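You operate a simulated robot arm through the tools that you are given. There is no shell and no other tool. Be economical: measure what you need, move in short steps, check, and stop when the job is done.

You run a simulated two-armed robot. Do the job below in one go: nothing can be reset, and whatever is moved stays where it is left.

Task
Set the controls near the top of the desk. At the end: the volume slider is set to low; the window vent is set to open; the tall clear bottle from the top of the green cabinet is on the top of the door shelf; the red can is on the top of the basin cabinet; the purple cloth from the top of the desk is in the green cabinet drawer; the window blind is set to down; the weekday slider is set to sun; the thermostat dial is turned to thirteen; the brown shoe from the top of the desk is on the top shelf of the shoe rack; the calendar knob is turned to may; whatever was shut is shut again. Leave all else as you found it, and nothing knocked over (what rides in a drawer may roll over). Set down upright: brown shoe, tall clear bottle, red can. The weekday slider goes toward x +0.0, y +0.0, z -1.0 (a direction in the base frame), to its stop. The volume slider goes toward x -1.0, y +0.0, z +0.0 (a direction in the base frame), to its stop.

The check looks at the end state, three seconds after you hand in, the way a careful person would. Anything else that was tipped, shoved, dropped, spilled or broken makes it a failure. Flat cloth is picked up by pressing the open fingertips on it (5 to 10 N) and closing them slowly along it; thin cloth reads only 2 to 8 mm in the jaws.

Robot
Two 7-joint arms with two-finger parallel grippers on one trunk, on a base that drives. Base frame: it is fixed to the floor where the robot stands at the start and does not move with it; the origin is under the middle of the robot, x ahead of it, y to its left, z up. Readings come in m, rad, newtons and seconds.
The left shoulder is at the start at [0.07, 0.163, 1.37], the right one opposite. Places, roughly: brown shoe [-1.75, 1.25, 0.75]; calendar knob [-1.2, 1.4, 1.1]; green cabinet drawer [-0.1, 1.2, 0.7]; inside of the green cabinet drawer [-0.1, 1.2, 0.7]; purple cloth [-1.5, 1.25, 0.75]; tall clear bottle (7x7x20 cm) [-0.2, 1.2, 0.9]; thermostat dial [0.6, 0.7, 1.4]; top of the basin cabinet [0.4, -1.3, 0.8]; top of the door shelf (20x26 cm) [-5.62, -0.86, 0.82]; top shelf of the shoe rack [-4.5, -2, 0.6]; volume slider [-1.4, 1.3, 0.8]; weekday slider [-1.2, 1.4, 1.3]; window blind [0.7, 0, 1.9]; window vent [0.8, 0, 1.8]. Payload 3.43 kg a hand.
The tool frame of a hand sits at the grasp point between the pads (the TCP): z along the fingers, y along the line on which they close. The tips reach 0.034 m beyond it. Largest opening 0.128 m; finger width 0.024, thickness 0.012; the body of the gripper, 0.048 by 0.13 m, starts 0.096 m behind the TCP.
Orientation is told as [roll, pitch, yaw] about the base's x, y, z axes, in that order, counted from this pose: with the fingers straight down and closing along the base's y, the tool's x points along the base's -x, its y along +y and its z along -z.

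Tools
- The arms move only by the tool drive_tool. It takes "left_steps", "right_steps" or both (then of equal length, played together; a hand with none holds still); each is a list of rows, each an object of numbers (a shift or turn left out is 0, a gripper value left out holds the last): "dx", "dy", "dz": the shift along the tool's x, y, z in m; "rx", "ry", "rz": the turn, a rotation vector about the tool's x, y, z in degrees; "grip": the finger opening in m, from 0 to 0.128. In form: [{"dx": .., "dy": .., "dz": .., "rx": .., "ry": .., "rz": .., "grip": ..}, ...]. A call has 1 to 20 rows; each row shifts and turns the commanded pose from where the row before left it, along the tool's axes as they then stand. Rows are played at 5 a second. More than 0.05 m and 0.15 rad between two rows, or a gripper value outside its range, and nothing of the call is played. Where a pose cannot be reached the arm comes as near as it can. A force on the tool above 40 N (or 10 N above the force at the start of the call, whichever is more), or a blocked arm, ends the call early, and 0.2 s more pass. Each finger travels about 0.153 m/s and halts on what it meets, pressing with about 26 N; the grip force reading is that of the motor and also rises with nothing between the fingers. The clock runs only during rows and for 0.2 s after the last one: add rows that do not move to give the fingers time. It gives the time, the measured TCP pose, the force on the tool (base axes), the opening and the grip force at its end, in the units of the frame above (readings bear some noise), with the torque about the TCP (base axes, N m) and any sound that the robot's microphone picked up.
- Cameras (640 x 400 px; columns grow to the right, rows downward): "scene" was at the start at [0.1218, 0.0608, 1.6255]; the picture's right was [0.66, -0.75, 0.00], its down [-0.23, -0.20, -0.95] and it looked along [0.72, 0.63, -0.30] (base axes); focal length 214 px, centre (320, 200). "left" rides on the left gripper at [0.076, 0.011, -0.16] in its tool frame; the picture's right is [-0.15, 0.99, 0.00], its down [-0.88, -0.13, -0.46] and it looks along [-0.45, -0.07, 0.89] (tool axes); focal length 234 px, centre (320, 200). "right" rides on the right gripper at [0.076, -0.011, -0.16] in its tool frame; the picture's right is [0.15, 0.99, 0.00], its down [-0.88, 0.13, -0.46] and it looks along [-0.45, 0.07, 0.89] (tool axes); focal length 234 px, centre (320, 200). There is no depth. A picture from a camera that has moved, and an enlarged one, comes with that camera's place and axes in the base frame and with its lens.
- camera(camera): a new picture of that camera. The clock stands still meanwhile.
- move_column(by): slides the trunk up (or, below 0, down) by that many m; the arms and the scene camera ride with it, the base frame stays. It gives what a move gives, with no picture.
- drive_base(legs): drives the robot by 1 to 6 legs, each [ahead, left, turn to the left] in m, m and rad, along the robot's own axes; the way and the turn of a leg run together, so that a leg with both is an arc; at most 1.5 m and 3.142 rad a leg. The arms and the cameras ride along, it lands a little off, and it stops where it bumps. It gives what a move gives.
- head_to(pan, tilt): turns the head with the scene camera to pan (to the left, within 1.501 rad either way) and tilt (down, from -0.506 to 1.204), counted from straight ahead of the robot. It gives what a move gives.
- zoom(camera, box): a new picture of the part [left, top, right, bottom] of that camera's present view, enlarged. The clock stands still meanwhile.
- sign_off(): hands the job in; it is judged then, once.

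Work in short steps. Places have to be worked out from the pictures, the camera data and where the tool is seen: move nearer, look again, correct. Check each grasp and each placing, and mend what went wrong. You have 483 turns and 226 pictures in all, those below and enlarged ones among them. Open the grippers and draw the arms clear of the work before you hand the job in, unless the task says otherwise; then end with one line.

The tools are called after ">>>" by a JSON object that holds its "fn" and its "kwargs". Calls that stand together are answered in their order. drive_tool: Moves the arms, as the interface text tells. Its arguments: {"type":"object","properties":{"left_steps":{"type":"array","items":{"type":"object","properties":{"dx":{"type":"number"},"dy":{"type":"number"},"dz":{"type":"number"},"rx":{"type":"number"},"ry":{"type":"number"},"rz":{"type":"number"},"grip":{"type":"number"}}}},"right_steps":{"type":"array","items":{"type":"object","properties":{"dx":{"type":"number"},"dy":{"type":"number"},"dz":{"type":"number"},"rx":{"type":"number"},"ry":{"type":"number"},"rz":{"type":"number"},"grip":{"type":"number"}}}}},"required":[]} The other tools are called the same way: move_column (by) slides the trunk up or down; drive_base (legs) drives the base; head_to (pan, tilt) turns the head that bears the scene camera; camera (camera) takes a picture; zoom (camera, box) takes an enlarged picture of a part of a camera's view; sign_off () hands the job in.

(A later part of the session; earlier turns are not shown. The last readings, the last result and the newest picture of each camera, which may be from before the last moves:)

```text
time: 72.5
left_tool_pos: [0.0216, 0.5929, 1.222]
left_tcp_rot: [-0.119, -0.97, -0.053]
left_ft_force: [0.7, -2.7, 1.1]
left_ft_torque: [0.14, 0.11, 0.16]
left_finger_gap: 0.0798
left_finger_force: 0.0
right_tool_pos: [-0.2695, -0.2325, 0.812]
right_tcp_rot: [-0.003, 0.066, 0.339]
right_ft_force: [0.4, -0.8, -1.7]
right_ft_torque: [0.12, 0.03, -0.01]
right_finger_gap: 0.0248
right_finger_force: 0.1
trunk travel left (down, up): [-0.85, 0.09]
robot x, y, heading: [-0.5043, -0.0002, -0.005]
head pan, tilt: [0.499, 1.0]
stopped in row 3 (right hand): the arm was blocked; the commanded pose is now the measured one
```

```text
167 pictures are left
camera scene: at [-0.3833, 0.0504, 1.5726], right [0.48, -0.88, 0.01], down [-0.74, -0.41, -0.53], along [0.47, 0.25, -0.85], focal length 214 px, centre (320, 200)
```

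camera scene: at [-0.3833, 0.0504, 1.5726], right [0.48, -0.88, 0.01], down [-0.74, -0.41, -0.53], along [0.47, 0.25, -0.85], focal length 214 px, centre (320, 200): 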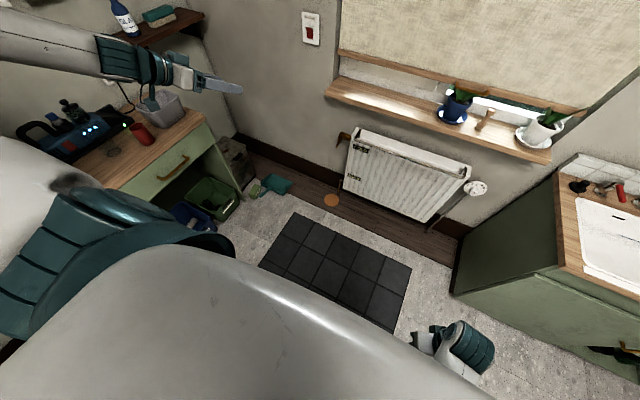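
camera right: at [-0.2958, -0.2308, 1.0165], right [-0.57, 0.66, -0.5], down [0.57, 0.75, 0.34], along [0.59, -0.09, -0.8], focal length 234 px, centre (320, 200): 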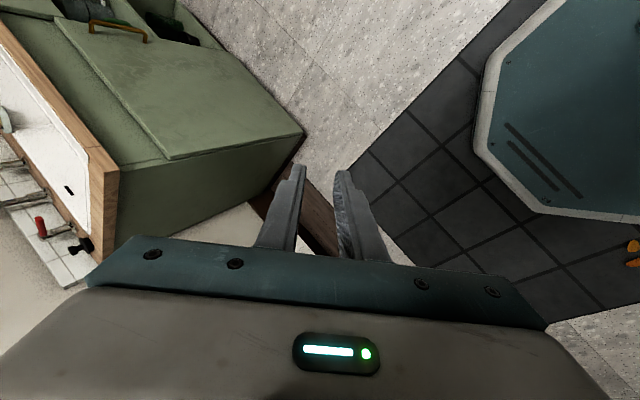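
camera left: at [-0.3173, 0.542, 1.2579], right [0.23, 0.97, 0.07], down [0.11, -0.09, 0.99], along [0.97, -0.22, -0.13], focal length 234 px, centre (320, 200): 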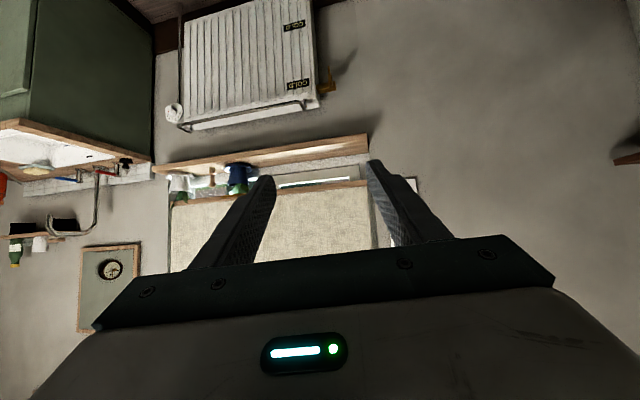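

The right elbow still presses the left upper arm. I swing the left hand out to the side.

>>> {"fn": "drive_tool", "kwargs": {"left_steps": [{"dy": 0.045}, {"dy": 0.04, "dz": -0.015, "dx": 0.01}, {"dy": 0.04, "dz": -0.015, "dx": 0.01}, {"dy": 0.04, "dz": -0.015, "dx": 0.01}, {"dy": 0.04, "dz": -0.015, "dx": 0.01}, {}]}}

>>> {"fn": "drive_tool", "kwargs": {"right_steps": [{"dx": -0.042, "dy": -0.01}, {"dx": -0.042, "dy": -0.01}, {"dx": -0.042, "dy": -0.01}, {"dx": -0.042, "dy": -0.01}, {"dx": -0.042, "dy": -0.01}, {}]}}

>>> {"fn": "camera", "kwargs": {"camera": "scene"}}

```text
time: 73.9
left_tool_pos: [-0.0268, 0.8141, 1.2079]
left_tcp_rot: [-0.131, -0.971, -0.04]
left_ft_force: [-0.6, 0.9, -0.1]
left_ft_torque: [0.0, 0.01, 0.0]
left_finger_gap: 0.0801
left_finger_force: 0.1
right_tool_pos: [-0.269, -0.2338, 0.8173]
right_tcp_rot: [-0.021, 0.062, 0.341]
right_ft_force: [-0.7, -0.6, -0.3]
right_ft_torque: [-0.01, 0.0, 0.0]
right_finger_gap: 0.0251
right_finger_force: 0.2
trunk travel left (down, up): [-0.85, 0.09]
robot x, y, heading: [-0.5054, 0.0028, 0.002]
head pan, tilt: [0.499, 1.0]
```

```text
time: 74.5
left_tool_pos: [-0.0186, 0.7804, 1.2203]
left_tcp_rot: [-0.066, -0.968, -0.095]
left_ft_force: [1.0, -2.1, 0.9]
left_ft_torque: [0.11, 0.23, 0.19]
left_finger_gap: 0.08
left_finger_force: 0.0
right_tool_pos: [-0.2392, -0.2534, 0.7698]
right_tcp_rot: [0.03, 0.147, 0.345]
right_ft_force: [0.9, -2.1, -0.2]
right_ft_torque: [0.21, 0.23, -0.02]
right_finger_gap: 0.0247
right_finger_force: 0.1
trunk travel left (down, up): [-0.85, 0.09]
robot x, y, heading: [-0.5052, 0.0017, -0.001]
head pan, tilt: [0.499, 1.0]
stopped in row 3 (right hand): the force on the tool passed its limit (the readings are from after the stop); the commanded pose is now the measured one
```

```text
166 pictures are left
camera scene: at [-0.3837, 0.0148, 1.561], right [0.48, -0.88, -0.02], down [-0.74, -0.39, -0.54], along [0.47, 0.27, -0.84], focal length 214 px, centre (320, 200)
```

scene: 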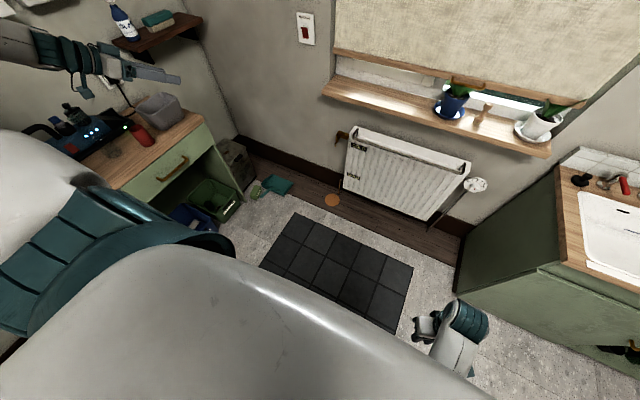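

I try reversing the wrist turn that led to this, and watch the effect.

>>> {"fn": "drive_tool", "kwargs": {"right_steps": [{"rz": -8}, {"rz": -8}, {"rz": -8}, {"rz": -8}, {"rz": -8}, {"rz": -8}, {}]}}

>>> {"fn": "drive_tool", "kwargs": {"right_steps": [{"dz": -0.04}, {"dz": -0.04}, {"dz": -0.04}, {}]}}

>>> {"fn": "camera", "kwargs": {"camera": "scene"}}

```text
time: 76.1
left_tool_pos: [-0.0289, 0.7964, 1.2134]
left_tcp_rot: [-0.096, -0.974, -0.069]
left_ft_force: [0.0, 0.3, 0.2]
left_ft_torque: [-0.02, -0.04, -0.01]
left_finger_gap: 0.0799
left_finger_force: 0.1
right_tool_pos: [-0.2415, -0.2434, 0.7815]
right_tcp_rot: [0.114, 0.083, 1.188]
right_ft_force: [0.4, -0.3, 0.9]
right_ft_torque: [0.0, 0.01, 0.0]
right_finger_gap: 0.0248
right_finger_force: 0.1
trunk travel left (down, up): [-0.85, 0.09]
robot x, y, heading: [-0.5023, 0.0009, -0.003]
head pan, tilt: [0.499, 1.0]
```

```text
time: 77.1
left_tool_pos: [-0.0289, 0.7947, 1.215]
left_tcp_rot: [-0.094, -0.973, -0.07]
left_ft_force: [0.1, -0.1, 0.2]
left_ft_torque: [-0.02, 0.0, -0.02]
left_finger_gap: 0.0799
left_finger_force: 0.0
right_tool_pos: [-0.2274, -0.2395, 0.9018]
right_tcp_rot: [0.114, 0.085, 1.186]
right_ft_force: [-0.3, 0.2, -0.1]
right_ft_torque: [0.02, -0.02, -0.02]
right_finger_gap: 0.025
right_finger_force: 0.0
trunk travel left (down, up): [-0.85, 0.09]
robot x, y, heading: [-0.5094, 0.0025, 0.0]
head pan, tilt: [0.499, 1.0]
```

```text
165 pictures are left
camera scene: at [-0.3947, 0.0341, 1.5667], right [0.48, -0.88, 0.0], down [-0.74, -0.4, -0.54], along [0.48, 0.26, -0.84], focal length 214 px, centre (320, 200)
```

scene: 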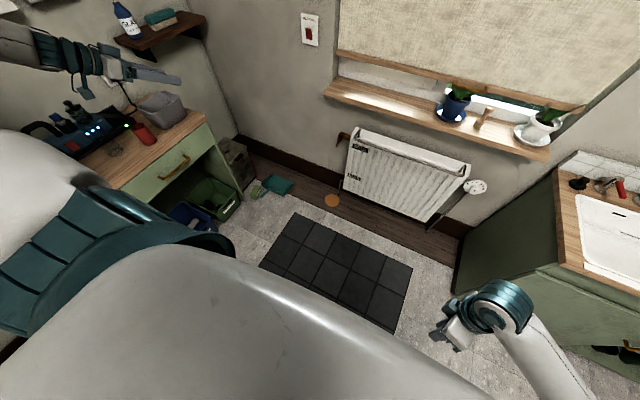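

That white mass is the robot's own chest, so nothing is crossed; the hand was just too near the body. I extend the right hand out and re-align it, and bring the left to pointing down.

>>> {"fn": "drive_tool", "kwargs": {"right_steps": [{"dy": -0.04, "dx": 0.008, "dz": -0.02}, {"dy": -0.04, "dx": 0.008, "dz": -0.02}, {"dy": -0.04, "dx": 0.008, "dz": -0.02}, {"dy": -0.04, "dx": 0.008, "dz": -0.02}, {"dy": -0.04, "dx": 0.008, "dz": -0.02}, {}, {}, {}], "left_steps": [{"ry": 8}, {"ry": 8}, {"ry": 8}, {"ry": 8}, {"ry": 8}, {"ry": 8}, {"ry": 8}, {}]}}

>>> {"fn": "drive_tool", "kwargs": {"right_steps": [{"rz": 8}, {"rz": 8}, {"rz": 8}, {"rz": 8}, {"rz": 8}, {"rz": 8}, {"rz": 8}, {"rz": 8}, {"rz": 4}, {}], "left_steps": [{"dy": -0.04}, {"dy": -0.04}, {"dy": -0.04}, {"dy": -0.04}, {"dy": -0.04}, {"dy": -0.04}, {}, {}, {}, {}]}}

```text
time: 78.9
left_tool_pos: [-0.0286, 0.7958, 1.2157]
left_tcp_rot: [-0.052, 0.003, -0.146]
left_ft_force: [-0.5, 0.8, 0.8]
left_ft_torque: [0.0, -0.01, 0.03]
left_finger_gap: 0.08
left_finger_force: 0.1
right_tool_pos: [-0.0427, -0.3497, 0.9801]
right_tcp_rot: [0.112, 0.083, 1.189]
right_ft_force: [0.3, 0.4, -0.7]
right_ft_torque: [-0.01, 0.03, -0.03]
right_finger_gap: 0.0248
right_finger_force: 0.0
trunk travel left (down, up): [-0.85, 0.09]
robot x, y, heading: [-0.5078, 0.0021, 0.002]
head pan, tilt: [0.499, 1.0]
```

```text
time: 81.1
left_tool_pos: [-0.0652, 0.5564, 1.2287]
left_tcp_rot: [-0.053, 0.002, -0.147]
left_ft_force: [0.1, 0.8, 0.3]
left_ft_torque: [0.0, 0.05, 0.01]
left_finger_gap: 0.08
left_finger_force: 0.1
right_tool_pos: [-0.0429, -0.3497, 0.9796]
right_tcp_rot: [-0.036, 0.137, -0.009]
right_ft_force: [-1.1, -0.1, 0.5]
right_ft_torque: [-0.01, -0.01, 0.0]
right_finger_gap: 0.025
right_finger_force: 0.0
trunk travel left (down, up): [-0.85, 0.09]
robot x, y, heading: [-0.5076, 0.0031, -0.0]
head pan, tilt: [0.499, 1.0]
```

Small orientation fix, then turn to face the green cabinet (+y).

>>> {"fn": "drive_tool", "kwargs": {"right_steps": [{"rx": -2.06, "ry": -7.85}, {}], "left_steps": [{"rx": -3.0}, {"rz": -8.4}]}}

>>> {"fn": "drive_base", "kwargs": {"legs": [[0, 0, 1.571], [0.2, -0.35, 0]]}}

>>> {"fn": "head_to", "kwargs": {"pan": 0.0, "tilt": 0.5}}

>>> {"fn": "camera", "kwargs": {"camera": "scene"}}

```text
time: 81.7
left_tool_pos: [-0.0632, 0.5573, 1.2286]
left_tcp_rot: [-0.001, 0.002, -0.001]
left_ft_force: [-0.4, 0.0, -0.6]
left_ft_torque: [-0.01, 0.01, 0.0]
left_finger_gap: 0.0801
left_finger_force: 0.0
right_tool_pos: [-0.0423, -0.349, 0.9783]
right_tcp_rot: [-0.001, -0.001, -0.006]
right_ft_force: [-0.3, 0.6, 0.6]
right_ft_torque: [0.01, -0.01, -0.02]
right_finger_gap: 0.0252
right_finger_force: 0.0
trunk travel left (down, up): [-0.85, 0.09]
robot x, y, heading: [-0.5087, 0.0014, -0.003]
head pan, tilt: [0.499, 1.0]
```

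```text
time: 88.0
left_tool_pos: [-0.6984, 0.6473, 1.2272]
left_tcp_rot: [0.001, 0.001, 1.556]
left_ft_force: [-1.4, -0.1, 1.0]
left_ft_torque: [0.02, -0.01, -0.03]
left_finger_gap: 0.0801
left_finger_force: 0.1
right_tool_pos: [0.2088, 0.6571, 0.9797]
right_tcp_rot: [0.0, -0.002, 1.553]
right_ft_force: [0.0, -0.7, -0.9]
right_ft_torque: [-0.02, -0.07, 0.03]
right_finger_gap: 0.0248
right_finger_force: 0.2
trunk travel left (down, up): [-0.85, 0.09]
robot x, y, heading: [-0.1501, 0.1968, 1.558]
head pan, tilt: [0.499, 1.0]
```

```text
time: 89.0
left_tool_pos: [-0.6977, 0.6481, 1.2289]
left_tcp_rot: [0.0, 0.002, 1.557]
left_ft_force: [0.5, -0.1, 0.4]
left_ft_torque: [0.02, 0.02, -0.03]
left_finger_gap: 0.0801
left_finger_force: 0.0
right_tool_pos: [0.2098, 0.6569, 0.9792]
right_tcp_rot: [0.0, 0.0, 1.554]
right_ft_force: [-0.8, -0.3, -0.3]
right_ft_torque: [0.0, 0.03, 0.0]
right_finger_gap: 0.025
right_finger_force: 0.0
trunk travel left (down, up): [-0.85, 0.09]
robot x, y, heading: [-0.1481, 0.2004, 1.553]
head pan, tilt: [0.0, 0.499]
```

```text
164 pictures are left
camera scene: at [-0.1447, 0.338, 1.6076], right [1.0, -0.01, 0.0], down [-0.01, -0.48, -0.88], along [0.01, 0.88, -0.48], focal length 214 px, centre (320, 200)
```

scene: 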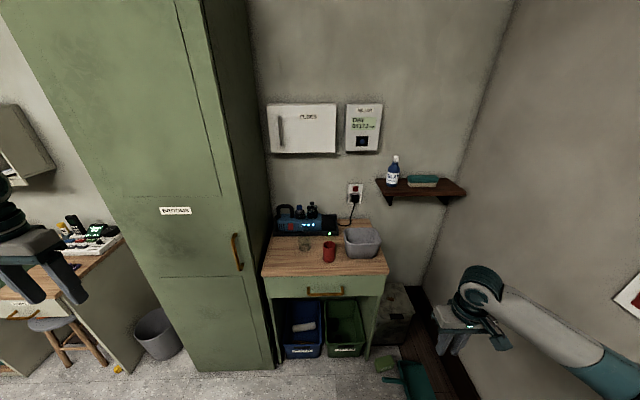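

>>> {"fn": "zoom", "kwargs": {"camera": "scene", "box": [250, 190, 410, 310]}}

```text
3.33 times, centred on (330, 250) of scene
camera zoom: at [-0.1447, 0.338, 1.6076], right [1.0, -0.01, 0.0], down [-0.01, -0.48, -0.88], along [0.01, 0.88, -0.48], focal length 715 px, centre (287, 33)
```

zoom: 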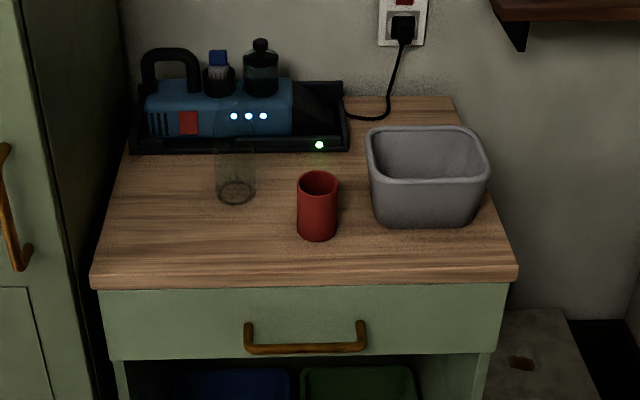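

The red can is at about [-0.09, 1.167], bottle at about [-0.22, 1.27], top surface ≈0.79. I raise the right hand, drive closer, open it and look from the hand camera.

>>> {"fn": "drive_tool", "kwargs": {"right_steps": [{"dz": -0.05, "grip": 0.088}, {"dz": -0.05}, {"dz": -0.03}]}}

>>> {"fn": "drive_base", "kwargs": {"legs": [[0.33, 0, 0.013]]}}

>>> {"fn": "camera", "kwargs": {"camera": "scene"}}

```text
time: 89.8
left_tool_pos: [-0.6986, 0.6484, 1.2286]
left_tcp_rot: [0.0, 0.001, 1.556]
left_ft_force: [-0.2, 0.8, -0.2]
left_ft_torque: [-0.02, 0.0, -0.01]
left_finger_gap: 0.08
left_finger_force: 0.0
right_tool_pos: [0.2078, 0.656, 1.1078]
right_tcp_rot: [0.001, 0.0, 1.552]
right_ft_force: [-0.1, 0.6, -0.5]
right_ft_torque: [0.03, 0.03, -0.01]
right_finger_gap: 0.0881
right_finger_force: 0.1
trunk travel left (down, up): [-0.85, 0.09]
robot x, y, heading: [-0.1488, 0.1976, 1.555]
head pan, tilt: [0.0, 0.499]
```

```text
time: 92.0
left_tool_pos: [-0.6995, 0.9648, 1.2284]
left_tcp_rot: [-0.002, 0.008, 1.57]
left_ft_force: [0.5, -0.3, -1.0]
left_ft_torque: [0.0, 0.02, 0.02]
left_finger_gap: 0.0799
left_finger_force: 0.0
right_tool_pos: [0.2058, 0.9855, 1.1082]
right_tcp_rot: [0.002, 0.0, 1.568]
right_ft_force: [0.2, -0.2, 0.8]
right_ft_torque: [-0.02, 0.05, 0.01]
right_finger_gap: 0.088
right_finger_force: 0.1
trunk travel left (down, up): [-0.85, 0.09]
robot x, y, heading: [-0.1436, 0.5214, 1.572]
head pan, tilt: [0.0, 0.499]
stopped in leg 1: the force on the tool passed its limit (the readings are from after the stop); the commanded pose is now the measured one
```

```text
162 pictures are left
camera scene: at [-0.1429, 0.6641, 1.6076], right [1.0, 0.0, 0.0], down [0.0, -0.48, -0.88], along [0.0, 0.88, -0.48], focal length 214 px, centre (320, 200)
```

scene: 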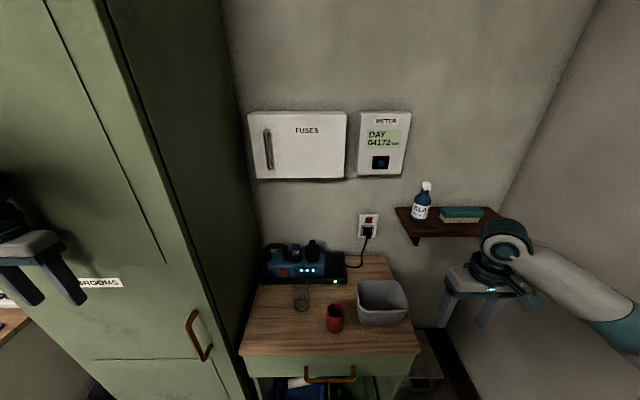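

The left fingers touched the locker door. I pull the left hand back.

>>> {"fn": "drive_tool", "kwargs": {"left_steps": [{"dx": 0.04}, {"dx": 0.04}, {"dx": 0.03}, {}], "right_steps": [{"dy": 0.045}, {"dy": 0.045}, {"dy": 0.045}, {"dy": 0.045}]}}

>>> {"fn": "drive_tool", "kwargs": {"right_steps": [{"dy": 0.045, "dx": -0.02}, {"dy": 0.045, "dx": -0.03}, {"dx": -0.045}, {}]}}

>>> {"fn": "camera", "kwargs": {"camera": "right"}}

>>> {"fn": "camera", "kwargs": {"camera": "scene"}}

```text
time: 93.0
left_tool_pos: [-0.7021, 0.8552, 1.228]
left_tcp_rot: [-0.005, 0.011, 1.571]
left_ft_force: [-0.6, 0.1, -0.3]
left_ft_torque: [-0.04, -0.04, 0.01]
left_finger_gap: 0.08
left_finger_force: 0.0
right_tool_pos: [0.023, 0.9871, 1.1071]
right_tcp_rot: [-0.001, 0.001, 1.563]
right_ft_force: [-0.4, -0.1, 0.1]
right_ft_torque: [-0.03, -0.07, 0.01]
right_finger_gap: 0.0883
right_finger_force: 0.0
trunk travel left (down, up): [-0.85, 0.09]
robot x, y, heading: [-0.1446, 0.5237, 1.568]
head pan, tilt: [0.0, 0.499]
```

```text
refused: row 2 steps farther than a row can; nothing moved
```

```text
161 pictures are left
camera right: at [0.034, 0.9121, 1.2663], right [-0.99, -0.14, 0.0], down [-0.12, 0.88, 0.45], along [-0.06, 0.45, -0.89], focal length 234 px, centre (320, 200)
```

right: 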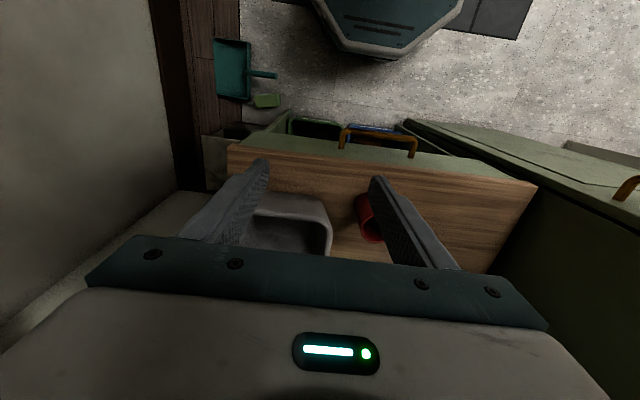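

```text
160 pictures are left
camera scene: at [-0.1464, 0.6643, 1.6075], right [1.0, 0.0, 0.0], down [0.0, -0.48, -0.88], along [0.0, 0.88, -0.48], focal length 214 px, centre (320, 200)
```

scene: 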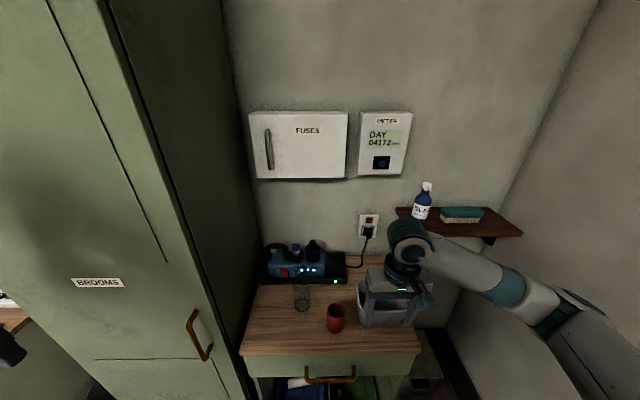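

Can is at about [-0.09, 1.15]. I move over it and check.

>>> {"fn": "drive_tool", "kwargs": {"right_steps": [{"dy": 0.04, "dx": -0.02}, {"dy": 0.04, "dx": -0.02}, {"dy": 0.033, "dx": -0.03}, {"dx": -0.047}, {"dx": -0.046}, {}]}}

>>> {"fn": "camera", "kwargs": {"camera": "right"}}

```text
time: 94.4
left_tool_pos: [-0.6983, 0.8525, 1.2312]
left_tcp_rot: [-0.001, 0.009, 1.57]
left_ft_force: [-0.7, -0.3, 0.4]
left_ft_torque: [-0.02, -0.01, 0.0]
left_finger_gap: 0.0801
left_finger_force: 0.1
right_tool_pos: [-0.0861, 1.151, 1.1081]
right_tcp_rot: [0.003, -0.001, 1.566]
right_ft_force: [-0.5, -0.7, -0.1]
right_ft_torque: [0.02, 0.03, 0.01]
right_finger_gap: 0.0881
right_finger_force: 0.2
trunk travel left (down, up): [-0.85, 0.09]
robot x, y, heading: [-0.1472, 0.5216, 1.567]
head pan, tilt: [0.0, 0.499]
```

```text
159 pictures are left
camera right: at [-0.0746, 1.0757, 1.2671], right [-0.99, -0.14, 0.0], down [-0.13, 0.88, 0.46], along [-0.07, 0.45, -0.89], focal length 234 px, centre (320, 200)
```

right: 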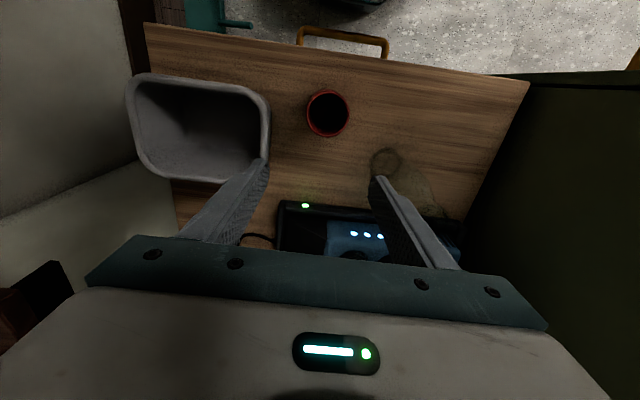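

Two estimates disagree on the surface height (0.79 vs 0.86). I shift over the can and descend partly to triangulate.

>>> {"fn": "drive_tool", "kwargs": {"right_steps": [{"dx": 0.038, "dy": 0.007}, {"dz": 0.04}, {}]}}

>>> {"fn": "camera", "kwargs": {"camera": "right"}}

```text
time: 95.2
left_tool_pos: [-0.6989, 0.8531, 1.2303]
left_tcp_rot: [-0.001, 0.009, 1.571]
left_ft_force: [0.0, 0.6, 0.6]
left_ft_torque: [0.02, -0.01, 0.01]
left_finger_gap: 0.08
left_finger_force: 0.0
right_tool_pos: [-0.0922, 1.1137, 1.0694]
right_tcp_rot: [0.002, 0.0, 1.564]
right_ft_force: [0.1, 0.1, -0.3]
right_ft_torque: [0.01, 0.01, 0.0]
right_finger_gap: 0.0884
right_finger_force: 0.0
trunk travel left (down, up): [-0.85, 0.09]
robot x, y, heading: [-0.1463, 0.5225, 1.563]
head pan, tilt: [0.0, 0.499]
```

```text
158 pictures are left
camera right: at [-0.0812, 1.0384, 1.2277], right [-0.99, -0.14, 0.0], down [-0.12, 0.88, 0.46], along [-0.07, 0.45, -0.89], focal length 234 px, centre (320, 200)
```

right: 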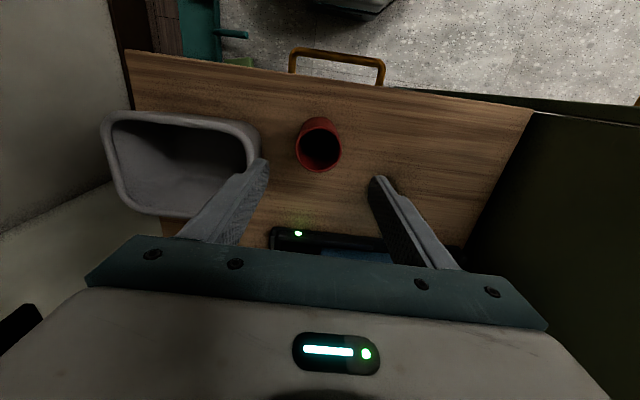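

Rim is at z≈0.97, center [-0.092, 1.108], diameter ~5 cm; surface about 0.865. I narrow the jaws, descend to TCP 0.95 and close.

>>> {"fn": "drive_tool", "kwargs": {"right_steps": [{"dx": 0.006, "grip": 0.078}, {"dz": 0.04}, {"dz": 0.03}, {"dz": 0.02}, {}]}}

>>> {"fn": "camera", "kwargs": {"camera": "right"}}

```text
time: 96.4
left_tool_pos: [-0.6996, 0.8534, 1.2287]
left_tcp_rot: [-0.001, 0.008, 1.57]
left_ft_force: [-0.3, -0.2, -0.4]
left_ft_torque: [0.02, 0.0, -0.05]
left_finger_gap: 0.08
left_finger_force: 0.0
right_tool_pos: [-0.0929, 1.1064, 0.9777]
right_tcp_rot: [0.001, 0.0, 1.565]
right_ft_force: [0.1, 0.5, 0.5]
right_ft_torque: [0.02, 0.0, 0.02]
right_finger_gap: 0.078
right_finger_force: 0.1
trunk travel left (down, up): [-0.85, 0.09]
robot x, y, heading: [-0.1427, 0.5219, 1.567]
head pan, tilt: [0.0, 0.499]
```

```text
157 pictures are left
camera right: at [-0.0811, 1.0305, 1.1373], right [-0.99, -0.14, 0.0], down [-0.12, 0.88, 0.46], along [-0.07, 0.45, -0.89], focal length 234 px, centre (320, 200)
```

right: 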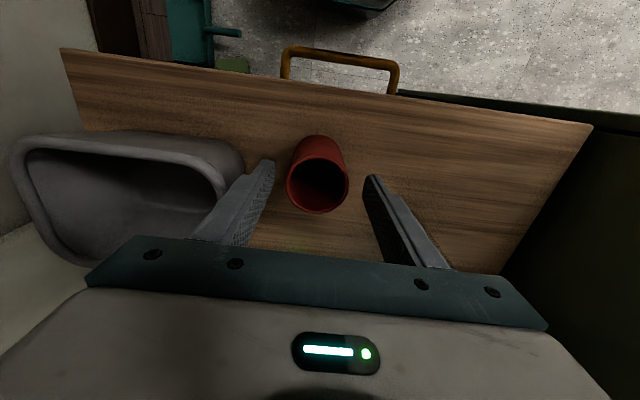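

Rim z ≈0.945; can centre ≈ 1 cm further in +y. I adjust, descend 4 cm and close.

>>> {"fn": "drive_tool", "kwargs": {"right_steps": [{"dx": -0.009}, {"dz": 0.02}, {"dz": 0.02}, {}, {"grip": 0.06}, {"grip": 0.04}, {"grip": 0.04}, {}]}}

>>> {"fn": "camera", "kwargs": {"camera": "right"}}

```text
time: 98.2
left_tool_pos: [-0.6992, 0.8535, 1.2302]
left_tcp_rot: [-0.002, 0.008, 1.571]
left_ft_force: [-0.5, -0.3, 0.1]
left_ft_torque: [0.01, -0.04, 0.0]
left_finger_gap: 0.08
left_finger_force: 0.1
right_tool_pos: [-0.093, 1.115, 0.9393]
right_tcp_rot: [0.001, -0.002, 1.565]
right_ft_force: [-0.6, 1.6, 3.8]
right_ft_torque: [0.14, 0.02, 0.03]
right_finger_gap: 0.063
right_finger_force: 26.1
trunk travel left (down, up): [-0.85, 0.09]
robot x, y, heading: [-0.1426, 0.5215, 1.567]
head pan, tilt: [0.0, 0.499]
```

```text
156 pictures are left
camera right: at [-0.0812, 1.0401, 1.098], right [-0.99, -0.14, 0.0], down [-0.12, 0.88, 0.46], along [-0.07, 0.45, -0.89], focal length 234 px, centre (320, 200)
```

right: 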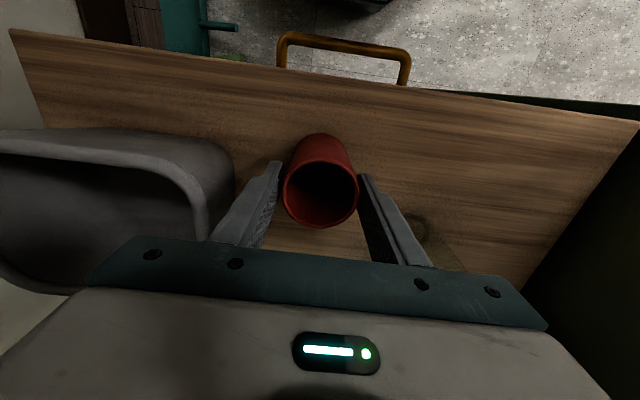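

The true diameter (63 mm) implies the rim is at ~0.91, so the grip is shallow. I open, go 4 cm deeper and close again.

>>> {"fn": "drive_tool", "kwargs": {"right_steps": [{"grip": 0.08}, {"grip": 0.08}, {"dz": 0.02}, {"dz": 0.02}, {}, {"grip": 0.06}, {"grip": 0.045}, {}]}}

>>> {"fn": "camera", "kwargs": {"camera": "right"}}

```text
time: 100.0
left_tool_pos: [-0.6986, 0.8543, 1.2298]
left_tcp_rot: [-0.003, 0.009, 1.571]
left_ft_force: [-0.3, 0.1, 0.0]
left_ft_torque: [0.01, 0.0, 0.02]
left_finger_gap: 0.0799
left_finger_force: 0.1
right_tool_pos: [-0.0925, 1.1137, 0.8982]
right_tcp_rot: [0.001, 0.0, 1.566]
right_ft_force: [1.1, -0.9, -0.3]
right_ft_torque: [0.01, 0.0, 0.0]
right_finger_gap: 0.0634
right_finger_force: 25.6
trunk travel left (down, up): [-0.85, 0.09]
robot x, y, heading: [-0.1448, 0.524, 1.569]
head pan, tilt: [0.0, 0.499]
```

```text
155 pictures are left
camera right: at [-0.0814, 1.0392, 1.0576], right [-0.99, -0.14, 0.0], down [-0.12, 0.88, 0.46], along [-0.07, 0.45, -0.89], focal length 234 px, centre (320, 200)
```

right: 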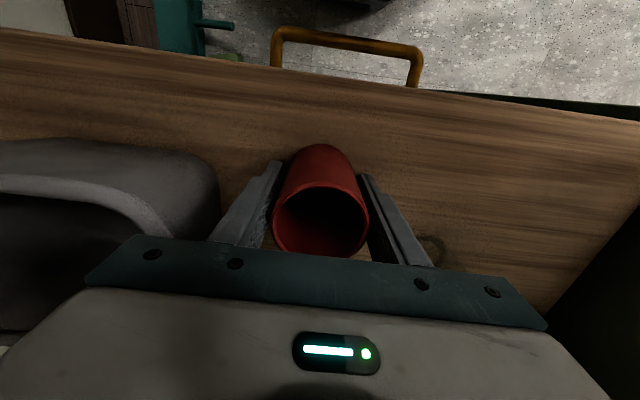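

Good deep grip. I lift the can and check it stays.

>>> {"fn": "drive_tool", "kwargs": {"right_steps": [{"dz": -0.04}, {"dz": -0.045}, {"dz": -0.045}, {"dz": -0.045}, {"dz": -0.03, "dx": 0.03}, {"dx": 0.045}, {"dx": 0.045}, {}]}}

>>> {"fn": "camera", "kwargs": {"camera": "scene"}}

>>> {"fn": "camera", "kwargs": {"camera": "right"}}

```text
time: 101.8
left_tool_pos: [-0.7001, 0.8526, 1.229]
left_tcp_rot: [-0.001, 0.008, 1.57]
left_ft_force: [0.0, 0.3, -0.6]
left_ft_torque: [0.01, -0.02, -0.01]
left_finger_gap: 0.0797
left_finger_force: 0.0
right_tool_pos: [-0.0936, 0.9919, 1.1036]
right_tcp_rot: [0.0, 0.001, 1.563]
right_ft_force: [-0.3, 1.0, -1.0]
right_ft_torque: [0.03, -0.01, 0.0]
right_finger_gap: 0.0634
right_finger_force: 25.9
trunk travel left (down, up): [-0.85, 0.09]
robot x, y, heading: [-0.1455, 0.5219, 1.568]
head pan, tilt: [0.0, 0.499]
```

```text
154 pictures are left
camera scene: at [-0.1437, 0.6632, 1.6077], right [1.0, 0.0, 0.0], down [0.0, -0.48, -0.88], along [0.0, 0.88, -0.48], focal length 214 px, centre (320, 200)
```

scene: 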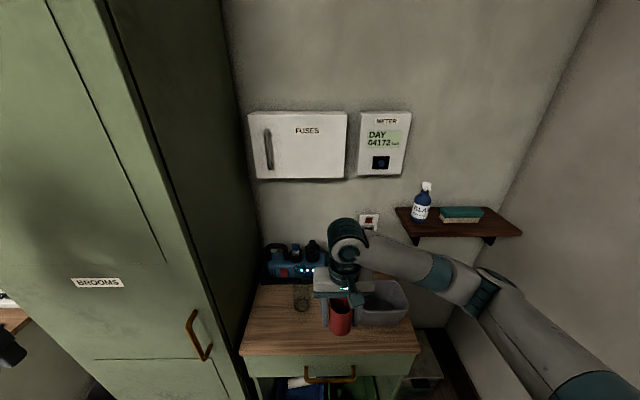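

```text
153 pictures are left
camera right: at [-0.0816, 0.9167, 1.2623], right [-0.99, -0.14, 0.0], down [-0.12, 0.88, 0.46], along [-0.06, 0.45, -0.89], focal length 234 px, centre (320, 200)
```

right: 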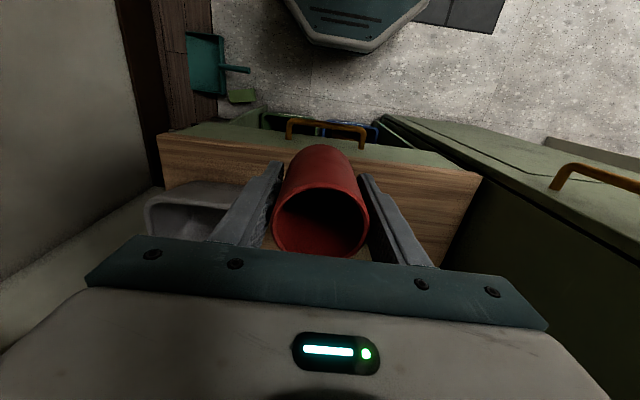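

The can is held upright. I back away, turn to face +x and slide toward the basin cabinet.

>>> {"fn": "drive_base", "kwargs": {"legs": [[-0.5, 0, 0], [0, 0, -1.568], [-0.2, -0.9, 0]]}}

>>> {"fn": "head_to", "kwargs": {"pan": -0.3, "tilt": 0.6}}

>>> {"fn": "camera", "kwargs": {"camera": "scene"}}

```text
time: 113.0
left_tool_pos: [-0.0164, -0.3366, 1.2295]
left_tcp_rot: [-0.002, 0.012, 0.016]
left_ft_force: [0.2, 0.1, 0.6]
left_ft_torque: [-0.03, -0.01, -0.04]
left_finger_gap: 0.08
left_finger_force: 0.0
right_tool_pos: [0.1331, -0.9404, 1.104]
right_tcp_rot: [0.001, 0.0, 0.009]
right_ft_force: [0.4, 0.6, -0.4]
right_ft_torque: [0.02, -0.01, -0.03]
right_finger_gap: 0.0623
right_finger_force: 25.9
trunk travel left (down, up): [-0.85, 0.09]
robot x, y, heading: [-0.336, -0.8946, 0.019]
head pan, tilt: [0.0, 0.499]
```

```text
time: 113.8
left_tool_pos: [-0.0163, -0.3372, 1.2304]
left_tcp_rot: [-0.003, 0.009, 0.017]
left_ft_force: [0.3, 0.1, 0.5]
left_ft_torque: [0.02, 0.0, -0.02]
left_finger_gap: 0.0802
left_finger_force: 0.0
right_tool_pos: [0.1326, -0.9402, 1.1027]
right_tcp_rot: [0.003, 0.0, 0.009]
right_ft_force: [0.3, -0.6, -0.7]
right_ft_torque: [0.02, 0.01, -0.01]
right_finger_gap: 0.0628
right_finger_force: 25.9
trunk travel left (down, up): [-0.85, 0.09]
robot x, y, heading: [-0.3365, -0.8942, 0.014]
head pan, tilt: [-0.3, 0.6]
```

```text
152 pictures are left
camera scene: at [-0.2012, -0.9222, 1.5986], right [-0.28, -0.96, 0.0], down [-0.54, 0.16, -0.83], along [0.79, -0.23, -0.56], focal length 214 px, centre (320, 200)
```

scene: 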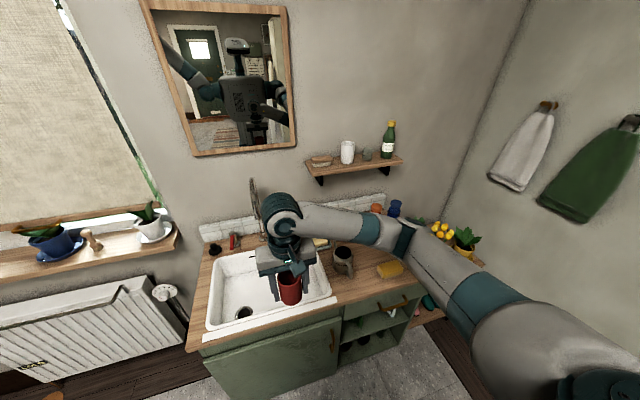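

I zoom on the counter area right of the sink for a free spot.

>>> {"fn": "zoom", "kwargs": {"camera": "scene", "box": [300, 190, 460, 310]}}

```text
3.33 times, centred on (380, 250) of scene
camera zoom: at [-0.2012, -0.9222, 1.5986], right [-0.28, -0.96, 0.0], down [-0.54, 0.16, -0.83], along [0.79, -0.23, -0.56], focal length 715 px, centre (120, 33)
```

zoom: 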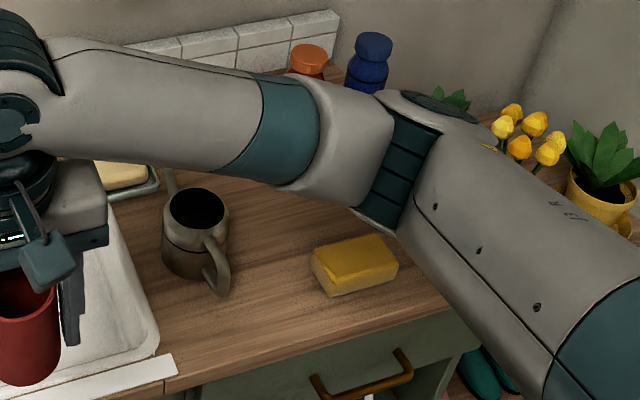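

A free spot lies in front, between the watering can and the sponge, near [0.27, -1.24]. I slide the base right and extend the hand, then look from the hand camera.

>>> {"fn": "drive_base", "kwargs": {"legs": [[0.02, -0.29, -0.012]]}}

>>> {"fn": "drive_tool", "kwargs": {"right_steps": [{"dx": -0.04}, {"dx": -0.04}, {}]}}

>>> {"fn": "camera", "kwargs": {"camera": "right"}}

>>> {"fn": "camera", "kwargs": {"camera": "scene"}}

```text
time: 115.8
left_tool_pos: [0.013, -0.6373, 1.2285]
left_tcp_rot: [-0.006, 0.01, 0.003]
left_ft_force: [0.8, -0.2, -0.2]
left_ft_torque: [-0.03, -0.02, -0.02]
left_finger_gap: 0.0799
left_finger_force: 0.0
right_tool_pos: [0.1531, -1.2419, 1.1039]
right_tcp_rot: [0.0, 0.0, -0.002]
right_ft_force: [0.5, 0.2, -0.4]
right_ft_torque: [0.01, 0.02, -0.03]
right_finger_gap: 0.0628
right_finger_force: 26.3
trunk travel left (down, up): [-0.85, 0.09]
robot x, y, heading: [-0.3163, -1.1929, -0.002]
head pan, tilt: [-0.3, 0.6]
```

```text
time: 116.6
left_tool_pos: [0.0143, -0.6392, 1.2309]
left_tcp_rot: [-0.002, 0.009, 0.005]
left_ft_force: [0.1, 0.0, 0.2]
left_ft_torque: [0.05, 0.01, 0.02]
left_finger_gap: 0.08
left_finger_force: 0.0
right_tool_pos: [0.2338, -1.2439, 1.1045]
right_tcp_rot: [0.001, -0.001, -0.002]
right_ft_force: [0.1, -0.4, 0.0]
right_ft_torque: [0.03, -0.01, 0.0]
right_finger_gap: 0.0628
right_finger_force: 26.2
trunk travel left (down, up): [-0.85, 0.09]
robot x, y, heading: [-0.314, -1.1944, 0.003]
head pan, tilt: [-0.3, 0.6]
```

```text
150 pictures are left
camera right: at [0.1584, -1.2548, 1.2633], right [-0.14, 0.99, 0.0], down [0.88, 0.13, 0.46], along [0.45, 0.07, -0.89], focal length 234 px, centre (320, 200)
```

right: 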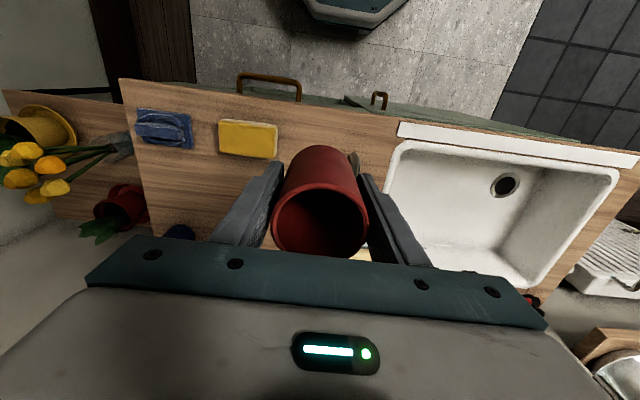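

```text
149 pictures are left
camera scene: at [-0.1803, -1.2215, 1.5987], right [-0.3, -0.96, 0.0], down [-0.54, 0.17, -0.83], along [0.79, -0.24, -0.56], focal length 214 px, centre (320, 200)
```

scene: 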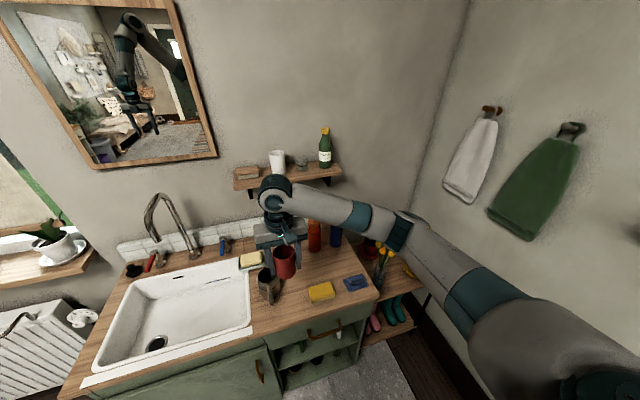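

The watering can's handle is near the first spot. A better spot is behind: [0.385, -1.29]. I move above it and look again.

>>> {"fn": "drive_tool", "kwargs": {"right_steps": [{"dx": -0.04, "dy": -0.012}, {"dx": -0.04, "dy": -0.012}, {"dx": -0.04, "dy": -0.012}, {"dx": -0.031, "dy": -0.01}, {}]}}

>>> {"fn": "camera", "kwargs": {"camera": "right"}}

>>> {"fn": "zoom", "kwargs": {"camera": "scene", "box": [220, 200, 400, 335]}}

```text
time: 117.8
left_tool_pos: [0.0138, -0.6394, 1.2308]
left_tcp_rot: [-0.003, 0.009, 0.004]
left_ft_force: [0.3, 0.9, 0.4]
left_ft_torque: [-0.02, -0.01, 0.01]
left_finger_gap: 0.0797
left_finger_force: 0.0
right_tool_pos: [0.3848, -1.2892, 1.1021]
right_tcp_rot: [0.002, 0.0, -0.001]
right_ft_force: [-0.5, 0.0, -0.7]
right_ft_torque: [0.0, -0.03, 0.0]
right_finger_gap: 0.0629
right_finger_force: 26.8
trunk travel left (down, up): [-0.85, 0.09]
robot x, y, heading: [-0.314, -1.1959, 0.002]
head pan, tilt: [-0.3, 0.6]
```

```text
148 pictures are left
camera right: at [0.3104, -1.3002, 1.2613], right [-0.14, 0.99, 0.0], down [0.88, 0.13, 0.46], along [0.45, 0.07, -0.89], focal length 234 px, centre (320, 200)
```

right: 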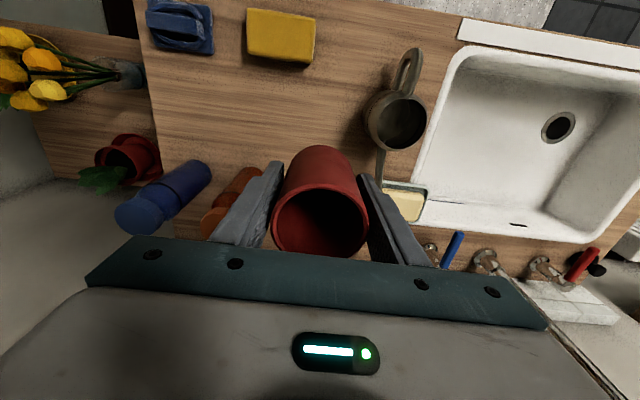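

```text
2.96 times, centred on (310, 268) of scene
camera zoom: at [-0.1798, -1.2208, 1.5986], right [-0.3, -0.96, 0.0], down [-0.54, 0.17, -0.83], along [0.79, -0.24, -0.56], focal length 636 px, centre (350, 0)
```

zoom: 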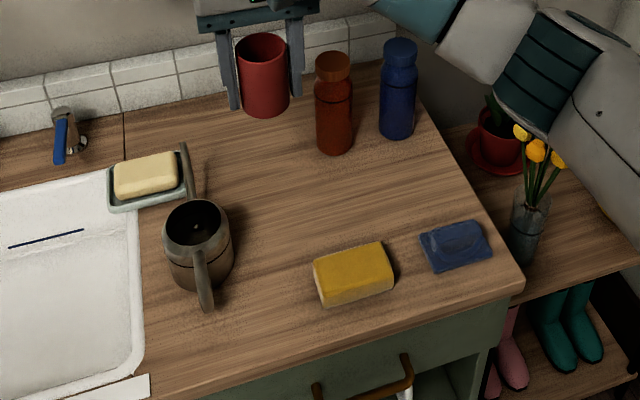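

The spot below is free. I lower the can carefully until contact.

>>> {"fn": "drive_tool", "kwargs": {"right_steps": [{"dz": 0.04}, {"dz": 0.04}, {"dz": 0.04}, {"dz": 0.03}, {"dz": 0.02}, {}]}}

>>> {"fn": "zoom", "kwargs": {"camera": "scene", "box": [220, 200, 400, 335]}}

```text
time: 119.2
left_tool_pos: [0.0138, -0.638, 1.23]
left_tcp_rot: [-0.002, 0.01, 0.004]
left_ft_force: [-0.2, 0.2, 0.5]
left_ft_torque: [-0.01, 0.02, -0.01]
left_finger_gap: 0.0801
left_finger_force: 0.1
right_tool_pos: [0.387, -1.2893, 0.9333]
right_tcp_rot: [0.002, 0.0, -0.002]
right_ft_force: [0.6, 0.3, 0.3]
right_ft_torque: [0.03, 0.01, 0.01]
right_finger_gap: 0.0626
right_finger_force: 26.1
trunk travel left (down, up): [-0.85, 0.09]
robot x, y, heading: [-0.313, -1.1901, 0.004]
head pan, tilt: [-0.3, 0.6]
```

```text
2.96 times, centred on (310, 268) of scene
camera zoom: at [-0.1796, -1.2205, 1.5986], right [-0.3, -0.96, 0.0], down [-0.54, 0.17, -0.83], along [0.79, -0.24, -0.56], focal length 636 px, centre (350, 0)
```

zoom: 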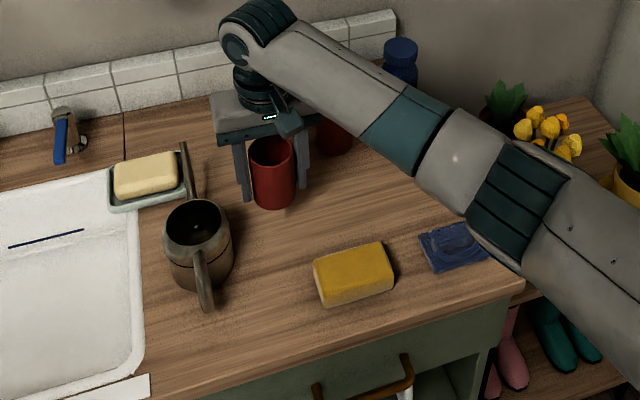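

Good clearance; I lower in 8 mm steps until contact.

>>> {"fn": "drive_tool", "kwargs": {"right_steps": [{"dz": 0.008}, {"dz": 0.008}, {"dz": 0.008}, {"dz": 0.006}, {}]}}

```text
time: 120.4
left_tool_pos: [0.013, -0.6379, 1.2295]
left_tcp_rot: [-0.002, 0.008, 0.004]
left_ft_force: [0.0, -0.6, -0.5]
left_ft_torque: [0.01, 0.01, 0.02]
left_finger_gap: 0.0802
left_finger_force: 0.1
right_tool_pos: [0.3858, -1.2903, 0.9023]
right_tcp_rot: [0.001, -0.001, 0.0]
right_ft_force: [0.0, -0.7, -0.8]
right_ft_torque: [-0.01, 0.0, -0.01]
right_finger_gap: 0.0627
right_finger_force: 25.8
trunk travel left (down, up): [-0.85, 0.09]
robot x, y, heading: [-0.3166, -1.1915, -0.001]
head pan, tilt: [-0.3, 0.6]
```

>>> {"fn": "drive_tool", "kwargs": {"right_steps": [{"dz": 0.004}, {"dz": 0.004}, {"dz": 0.004}, {"dz": 0.004}, {}]}}

>>> {"fn": "zoom", "kwargs": {"camera": "scene", "box": [260, 230, 350, 298]}}

```text
time: 121.6
left_tool_pos: [0.0136, -0.6383, 1.2287]
left_tcp_rot: [-0.002, 0.008, 0.003]
left_ft_force: [0.8, 0.4, 0.5]
left_ft_torque: [-0.01, 0.02, -0.03]
left_finger_gap: 0.08
left_finger_force: 0.0
right_tool_pos: [0.3859, -1.29, 0.8883]
right_tcp_rot: [0.002, -0.001, -0.002]
right_ft_force: [0.1, -0.1, -0.2]
right_ft_torque: [0.02, -0.02, 0.0]
right_finger_gap: 0.0623
right_finger_force: 26.1
trunk travel left (down, up): [-0.85, 0.09]
robot x, y, heading: [-0.3154, -1.1959, 0.003]
head pan, tilt: [-0.3, 0.6]
```

```text
5.88 times, centred on (305, 264) of scene
camera zoom: at [-0.1794, -1.2205, 1.5986], right [-0.3, -0.96, 0.0], down [-0.54, 0.17, -0.82], along [0.79, -0.24, -0.57], focal length 1262 px, centre (408, -176)
```

zoom: 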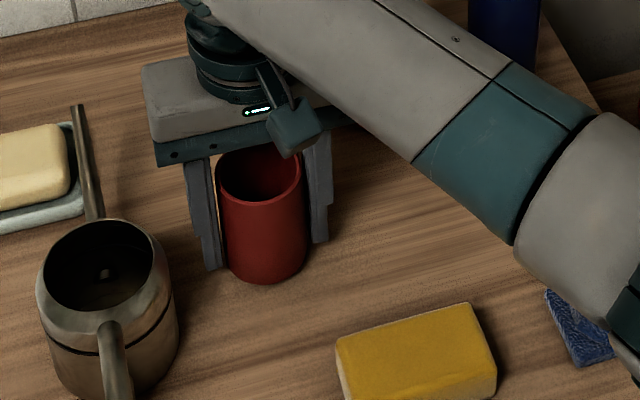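

Nearly touching; I continue in 3 mm steps.

>>> {"fn": "drive_tool", "kwargs": {"right_steps": [{"dz": 0.003}, {"dz": 0.003}, {"dz": 0.003}, {"dz": 0.003}, {}]}}

```text
time: 122.8
left_tool_pos: [0.0111, -0.6376, 1.2309]
left_tcp_rot: [-0.001, 0.007, 0.003]
left_ft_force: [-0.2, 1.2, 0.5]
left_ft_torque: [0.01, -0.04, 0.02]
left_finger_gap: 0.08
left_finger_force: 0.2
right_tool_pos: [0.3847, -1.2893, 0.879]
right_tcp_rot: [0.0, -0.007, -0.002]
right_ft_force: [2.1, 0.3, 21.7]
right_ft_torque: [-0.09, 0.06, 0.02]
right_finger_gap: 0.0624
right_finger_force: 25.4
trunk travel left (down, up): [-0.85, 0.09]
robot x, y, heading: [-0.3136, -1.1928, 0.004]
head pan, tilt: [-0.3, 0.6]
```

Contact (22 N). I ease up 2 mm, open, and rise.

>>> {"fn": "drive_tool", "kwargs": {"right_steps": [{"dz": -0.003}, {"grip": 0.07}, {"grip": 0.082}, {}, {"dz": -0.03}, {"dz": -0.04}, {"dz": -0.045}, {"dz": -0.045}, {"dz": -0.045}, {}]}}

>>> {"fn": "zoom", "kwargs": {"camera": "scene", "box": [220, 200, 400, 335]}}

```text
time: 125.0
left_tool_pos: [0.0143, -0.6378, 1.2283]
left_tcp_rot: [-0.001, 0.008, 0.003]
left_ft_force: [0.5, 0.7, -0.6]
left_ft_torque: [0.03, -0.02, 0.0]
left_finger_gap: 0.0801
left_finger_force: 0.1
right_tool_pos: [0.3839, -1.2905, 1.0814]
right_tcp_rot: [-0.002, 0.001, -0.002]
right_ft_force: [0.2, -0.7, 0.2]
right_ft_torque: [0.0, -0.02, 0.03]
right_finger_gap: 0.0818
right_finger_force: 0.1
trunk travel left (down, up): [-0.85, 0.09]
robot x, y, heading: [-0.3119, -1.1931, 0.002]
head pan, tilt: [-0.3, 0.6]
```

```text
2.96 times, centred on (310, 268) of scene
camera zoom: at [-0.1792, -1.2196, 1.5986], right [-0.3, -0.96, 0.0], down [-0.54, 0.17, -0.82], along [0.79, -0.24, -0.57], focal length 636 px, centre (350, 0)
```

zoom: 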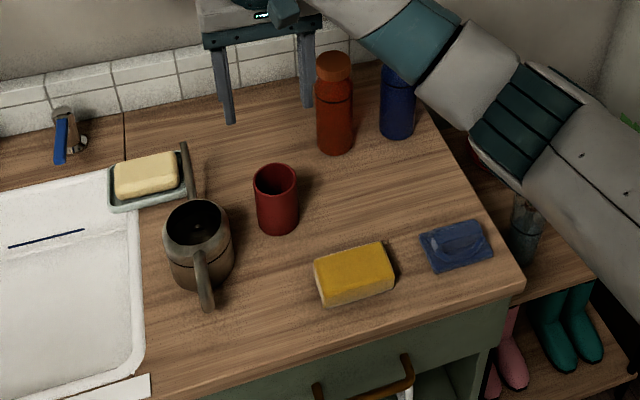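

The red can stands upright on the basin cabinet. I retract the hand and drive toward the desk, looking before nearing it.

>>> {"fn": "drive_tool", "kwargs": {"right_steps": [{"dx": 0.04, "dy": -0.02}, {"dx": 0.04, "dy": -0.02}, {"dx": 0.04, "dy": -0.02}, {"dx": 0.04, "dy": -0.02}, {"dx": 0.04, "dy": -0.02}, {"dx": 0.04}, {}]}}

>>> {"fn": "drive_base", "kwargs": {"legs": [[-0.45, 0, 0], [0, 1.2, 0], [0, 0, 1.571], [0, 0.6, 0]]}}

>>> {"fn": "head_to", "kwargs": {"pan": 0.0, "tilt": 0.5}}

>>> {"fn": "camera", "kwargs": {"camera": "scene"}}

```text
time: 126.6
left_tool_pos: [0.0143, -0.639, 1.2293]
left_tcp_rot: [-0.001, 0.01, 0.004]
left_ft_force: [0.2, 0.3, 0.2]
left_ft_torque: [-0.02, 0.01, 0.0]
left_finger_gap: 0.0799
left_finger_force: 0.1
right_tool_pos: [0.1452, -1.3907, 1.0839]
right_tcp_rot: [0.003, -0.001, -0.004]
right_ft_force: [0.1, -0.3, 0.3]
right_ft_torque: [-0.01, 0.02, 0.01]
right_finger_gap: 0.0821
right_finger_force: 0.0
trunk travel left (down, up): [-0.85, 0.09]
robot x, y, heading: [-0.3113, -1.1948, 0.001]
head pan, tilt: [-0.3, 0.6]
```

```text
time: 128.8
left_tool_pos: [-0.3267, -0.6383, 1.2322]
left_tcp_rot: [-0.002, 0.001, 0.007]
left_ft_force: [-0.8, -1.1, -0.2]
left_ft_torque: [0.02, -0.11, 0.01]
left_finger_gap: 0.0799
left_finger_force: 0.0
right_tool_pos: [-0.1951, -1.3903, 1.089]
right_tcp_rot: [0.002, -0.009, -0.003]
right_ft_force: [-1.9, -0.3, 0.2]
right_ft_torque: [0.03, -0.11, -0.02]
right_finger_gap: 0.0819
right_finger_force: 0.0
trunk travel left (down, up): [-0.85, 0.09]
robot x, y, heading: [-0.6497, -1.1953, 0.008]
head pan, tilt: [-0.3, 0.6]
stopped in leg 1: the robot was blocked; the commanded pose is now the measured one
```

```text
time: 129.6
left_tool_pos: [-0.3195, -0.6379, 1.2297]
left_tcp_rot: [-0.002, 0.009, 0.006]
left_ft_force: [0.1, 0.1, 0.0]
left_ft_torque: [0.02, -0.01, 0.01]
left_finger_gap: 0.08
left_finger_force: 0.0
right_tool_pos: [-0.1876, -1.3901, 1.0851]
right_tcp_rot: [0.001, -0.002, -0.003]
right_ft_force: [0.2, 0.6, -1.0]
right_ft_torque: [-0.02, 0.01, 0.05]
right_finger_gap: 0.0819
right_finger_force: 0.0
trunk travel left (down, up): [-0.85, 0.09]
robot x, y, heading: [-0.6479, -1.1905, 0.002]
head pan, tilt: [0.0, 0.499]
```

```text
143 pictures are left
camera scene: at [-0.5047, -1.1943, 1.6077], right [0.0, -1.0, 0.0], down [-0.48, 0.0, -0.88], along [0.88, 0.0, -0.48], focal length 214 px, centre (320, 200)
```

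scene: 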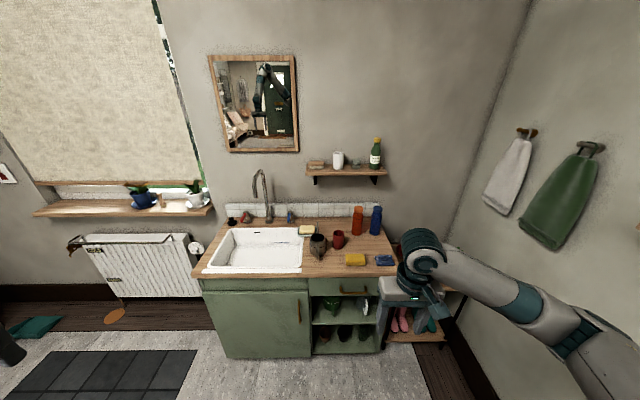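

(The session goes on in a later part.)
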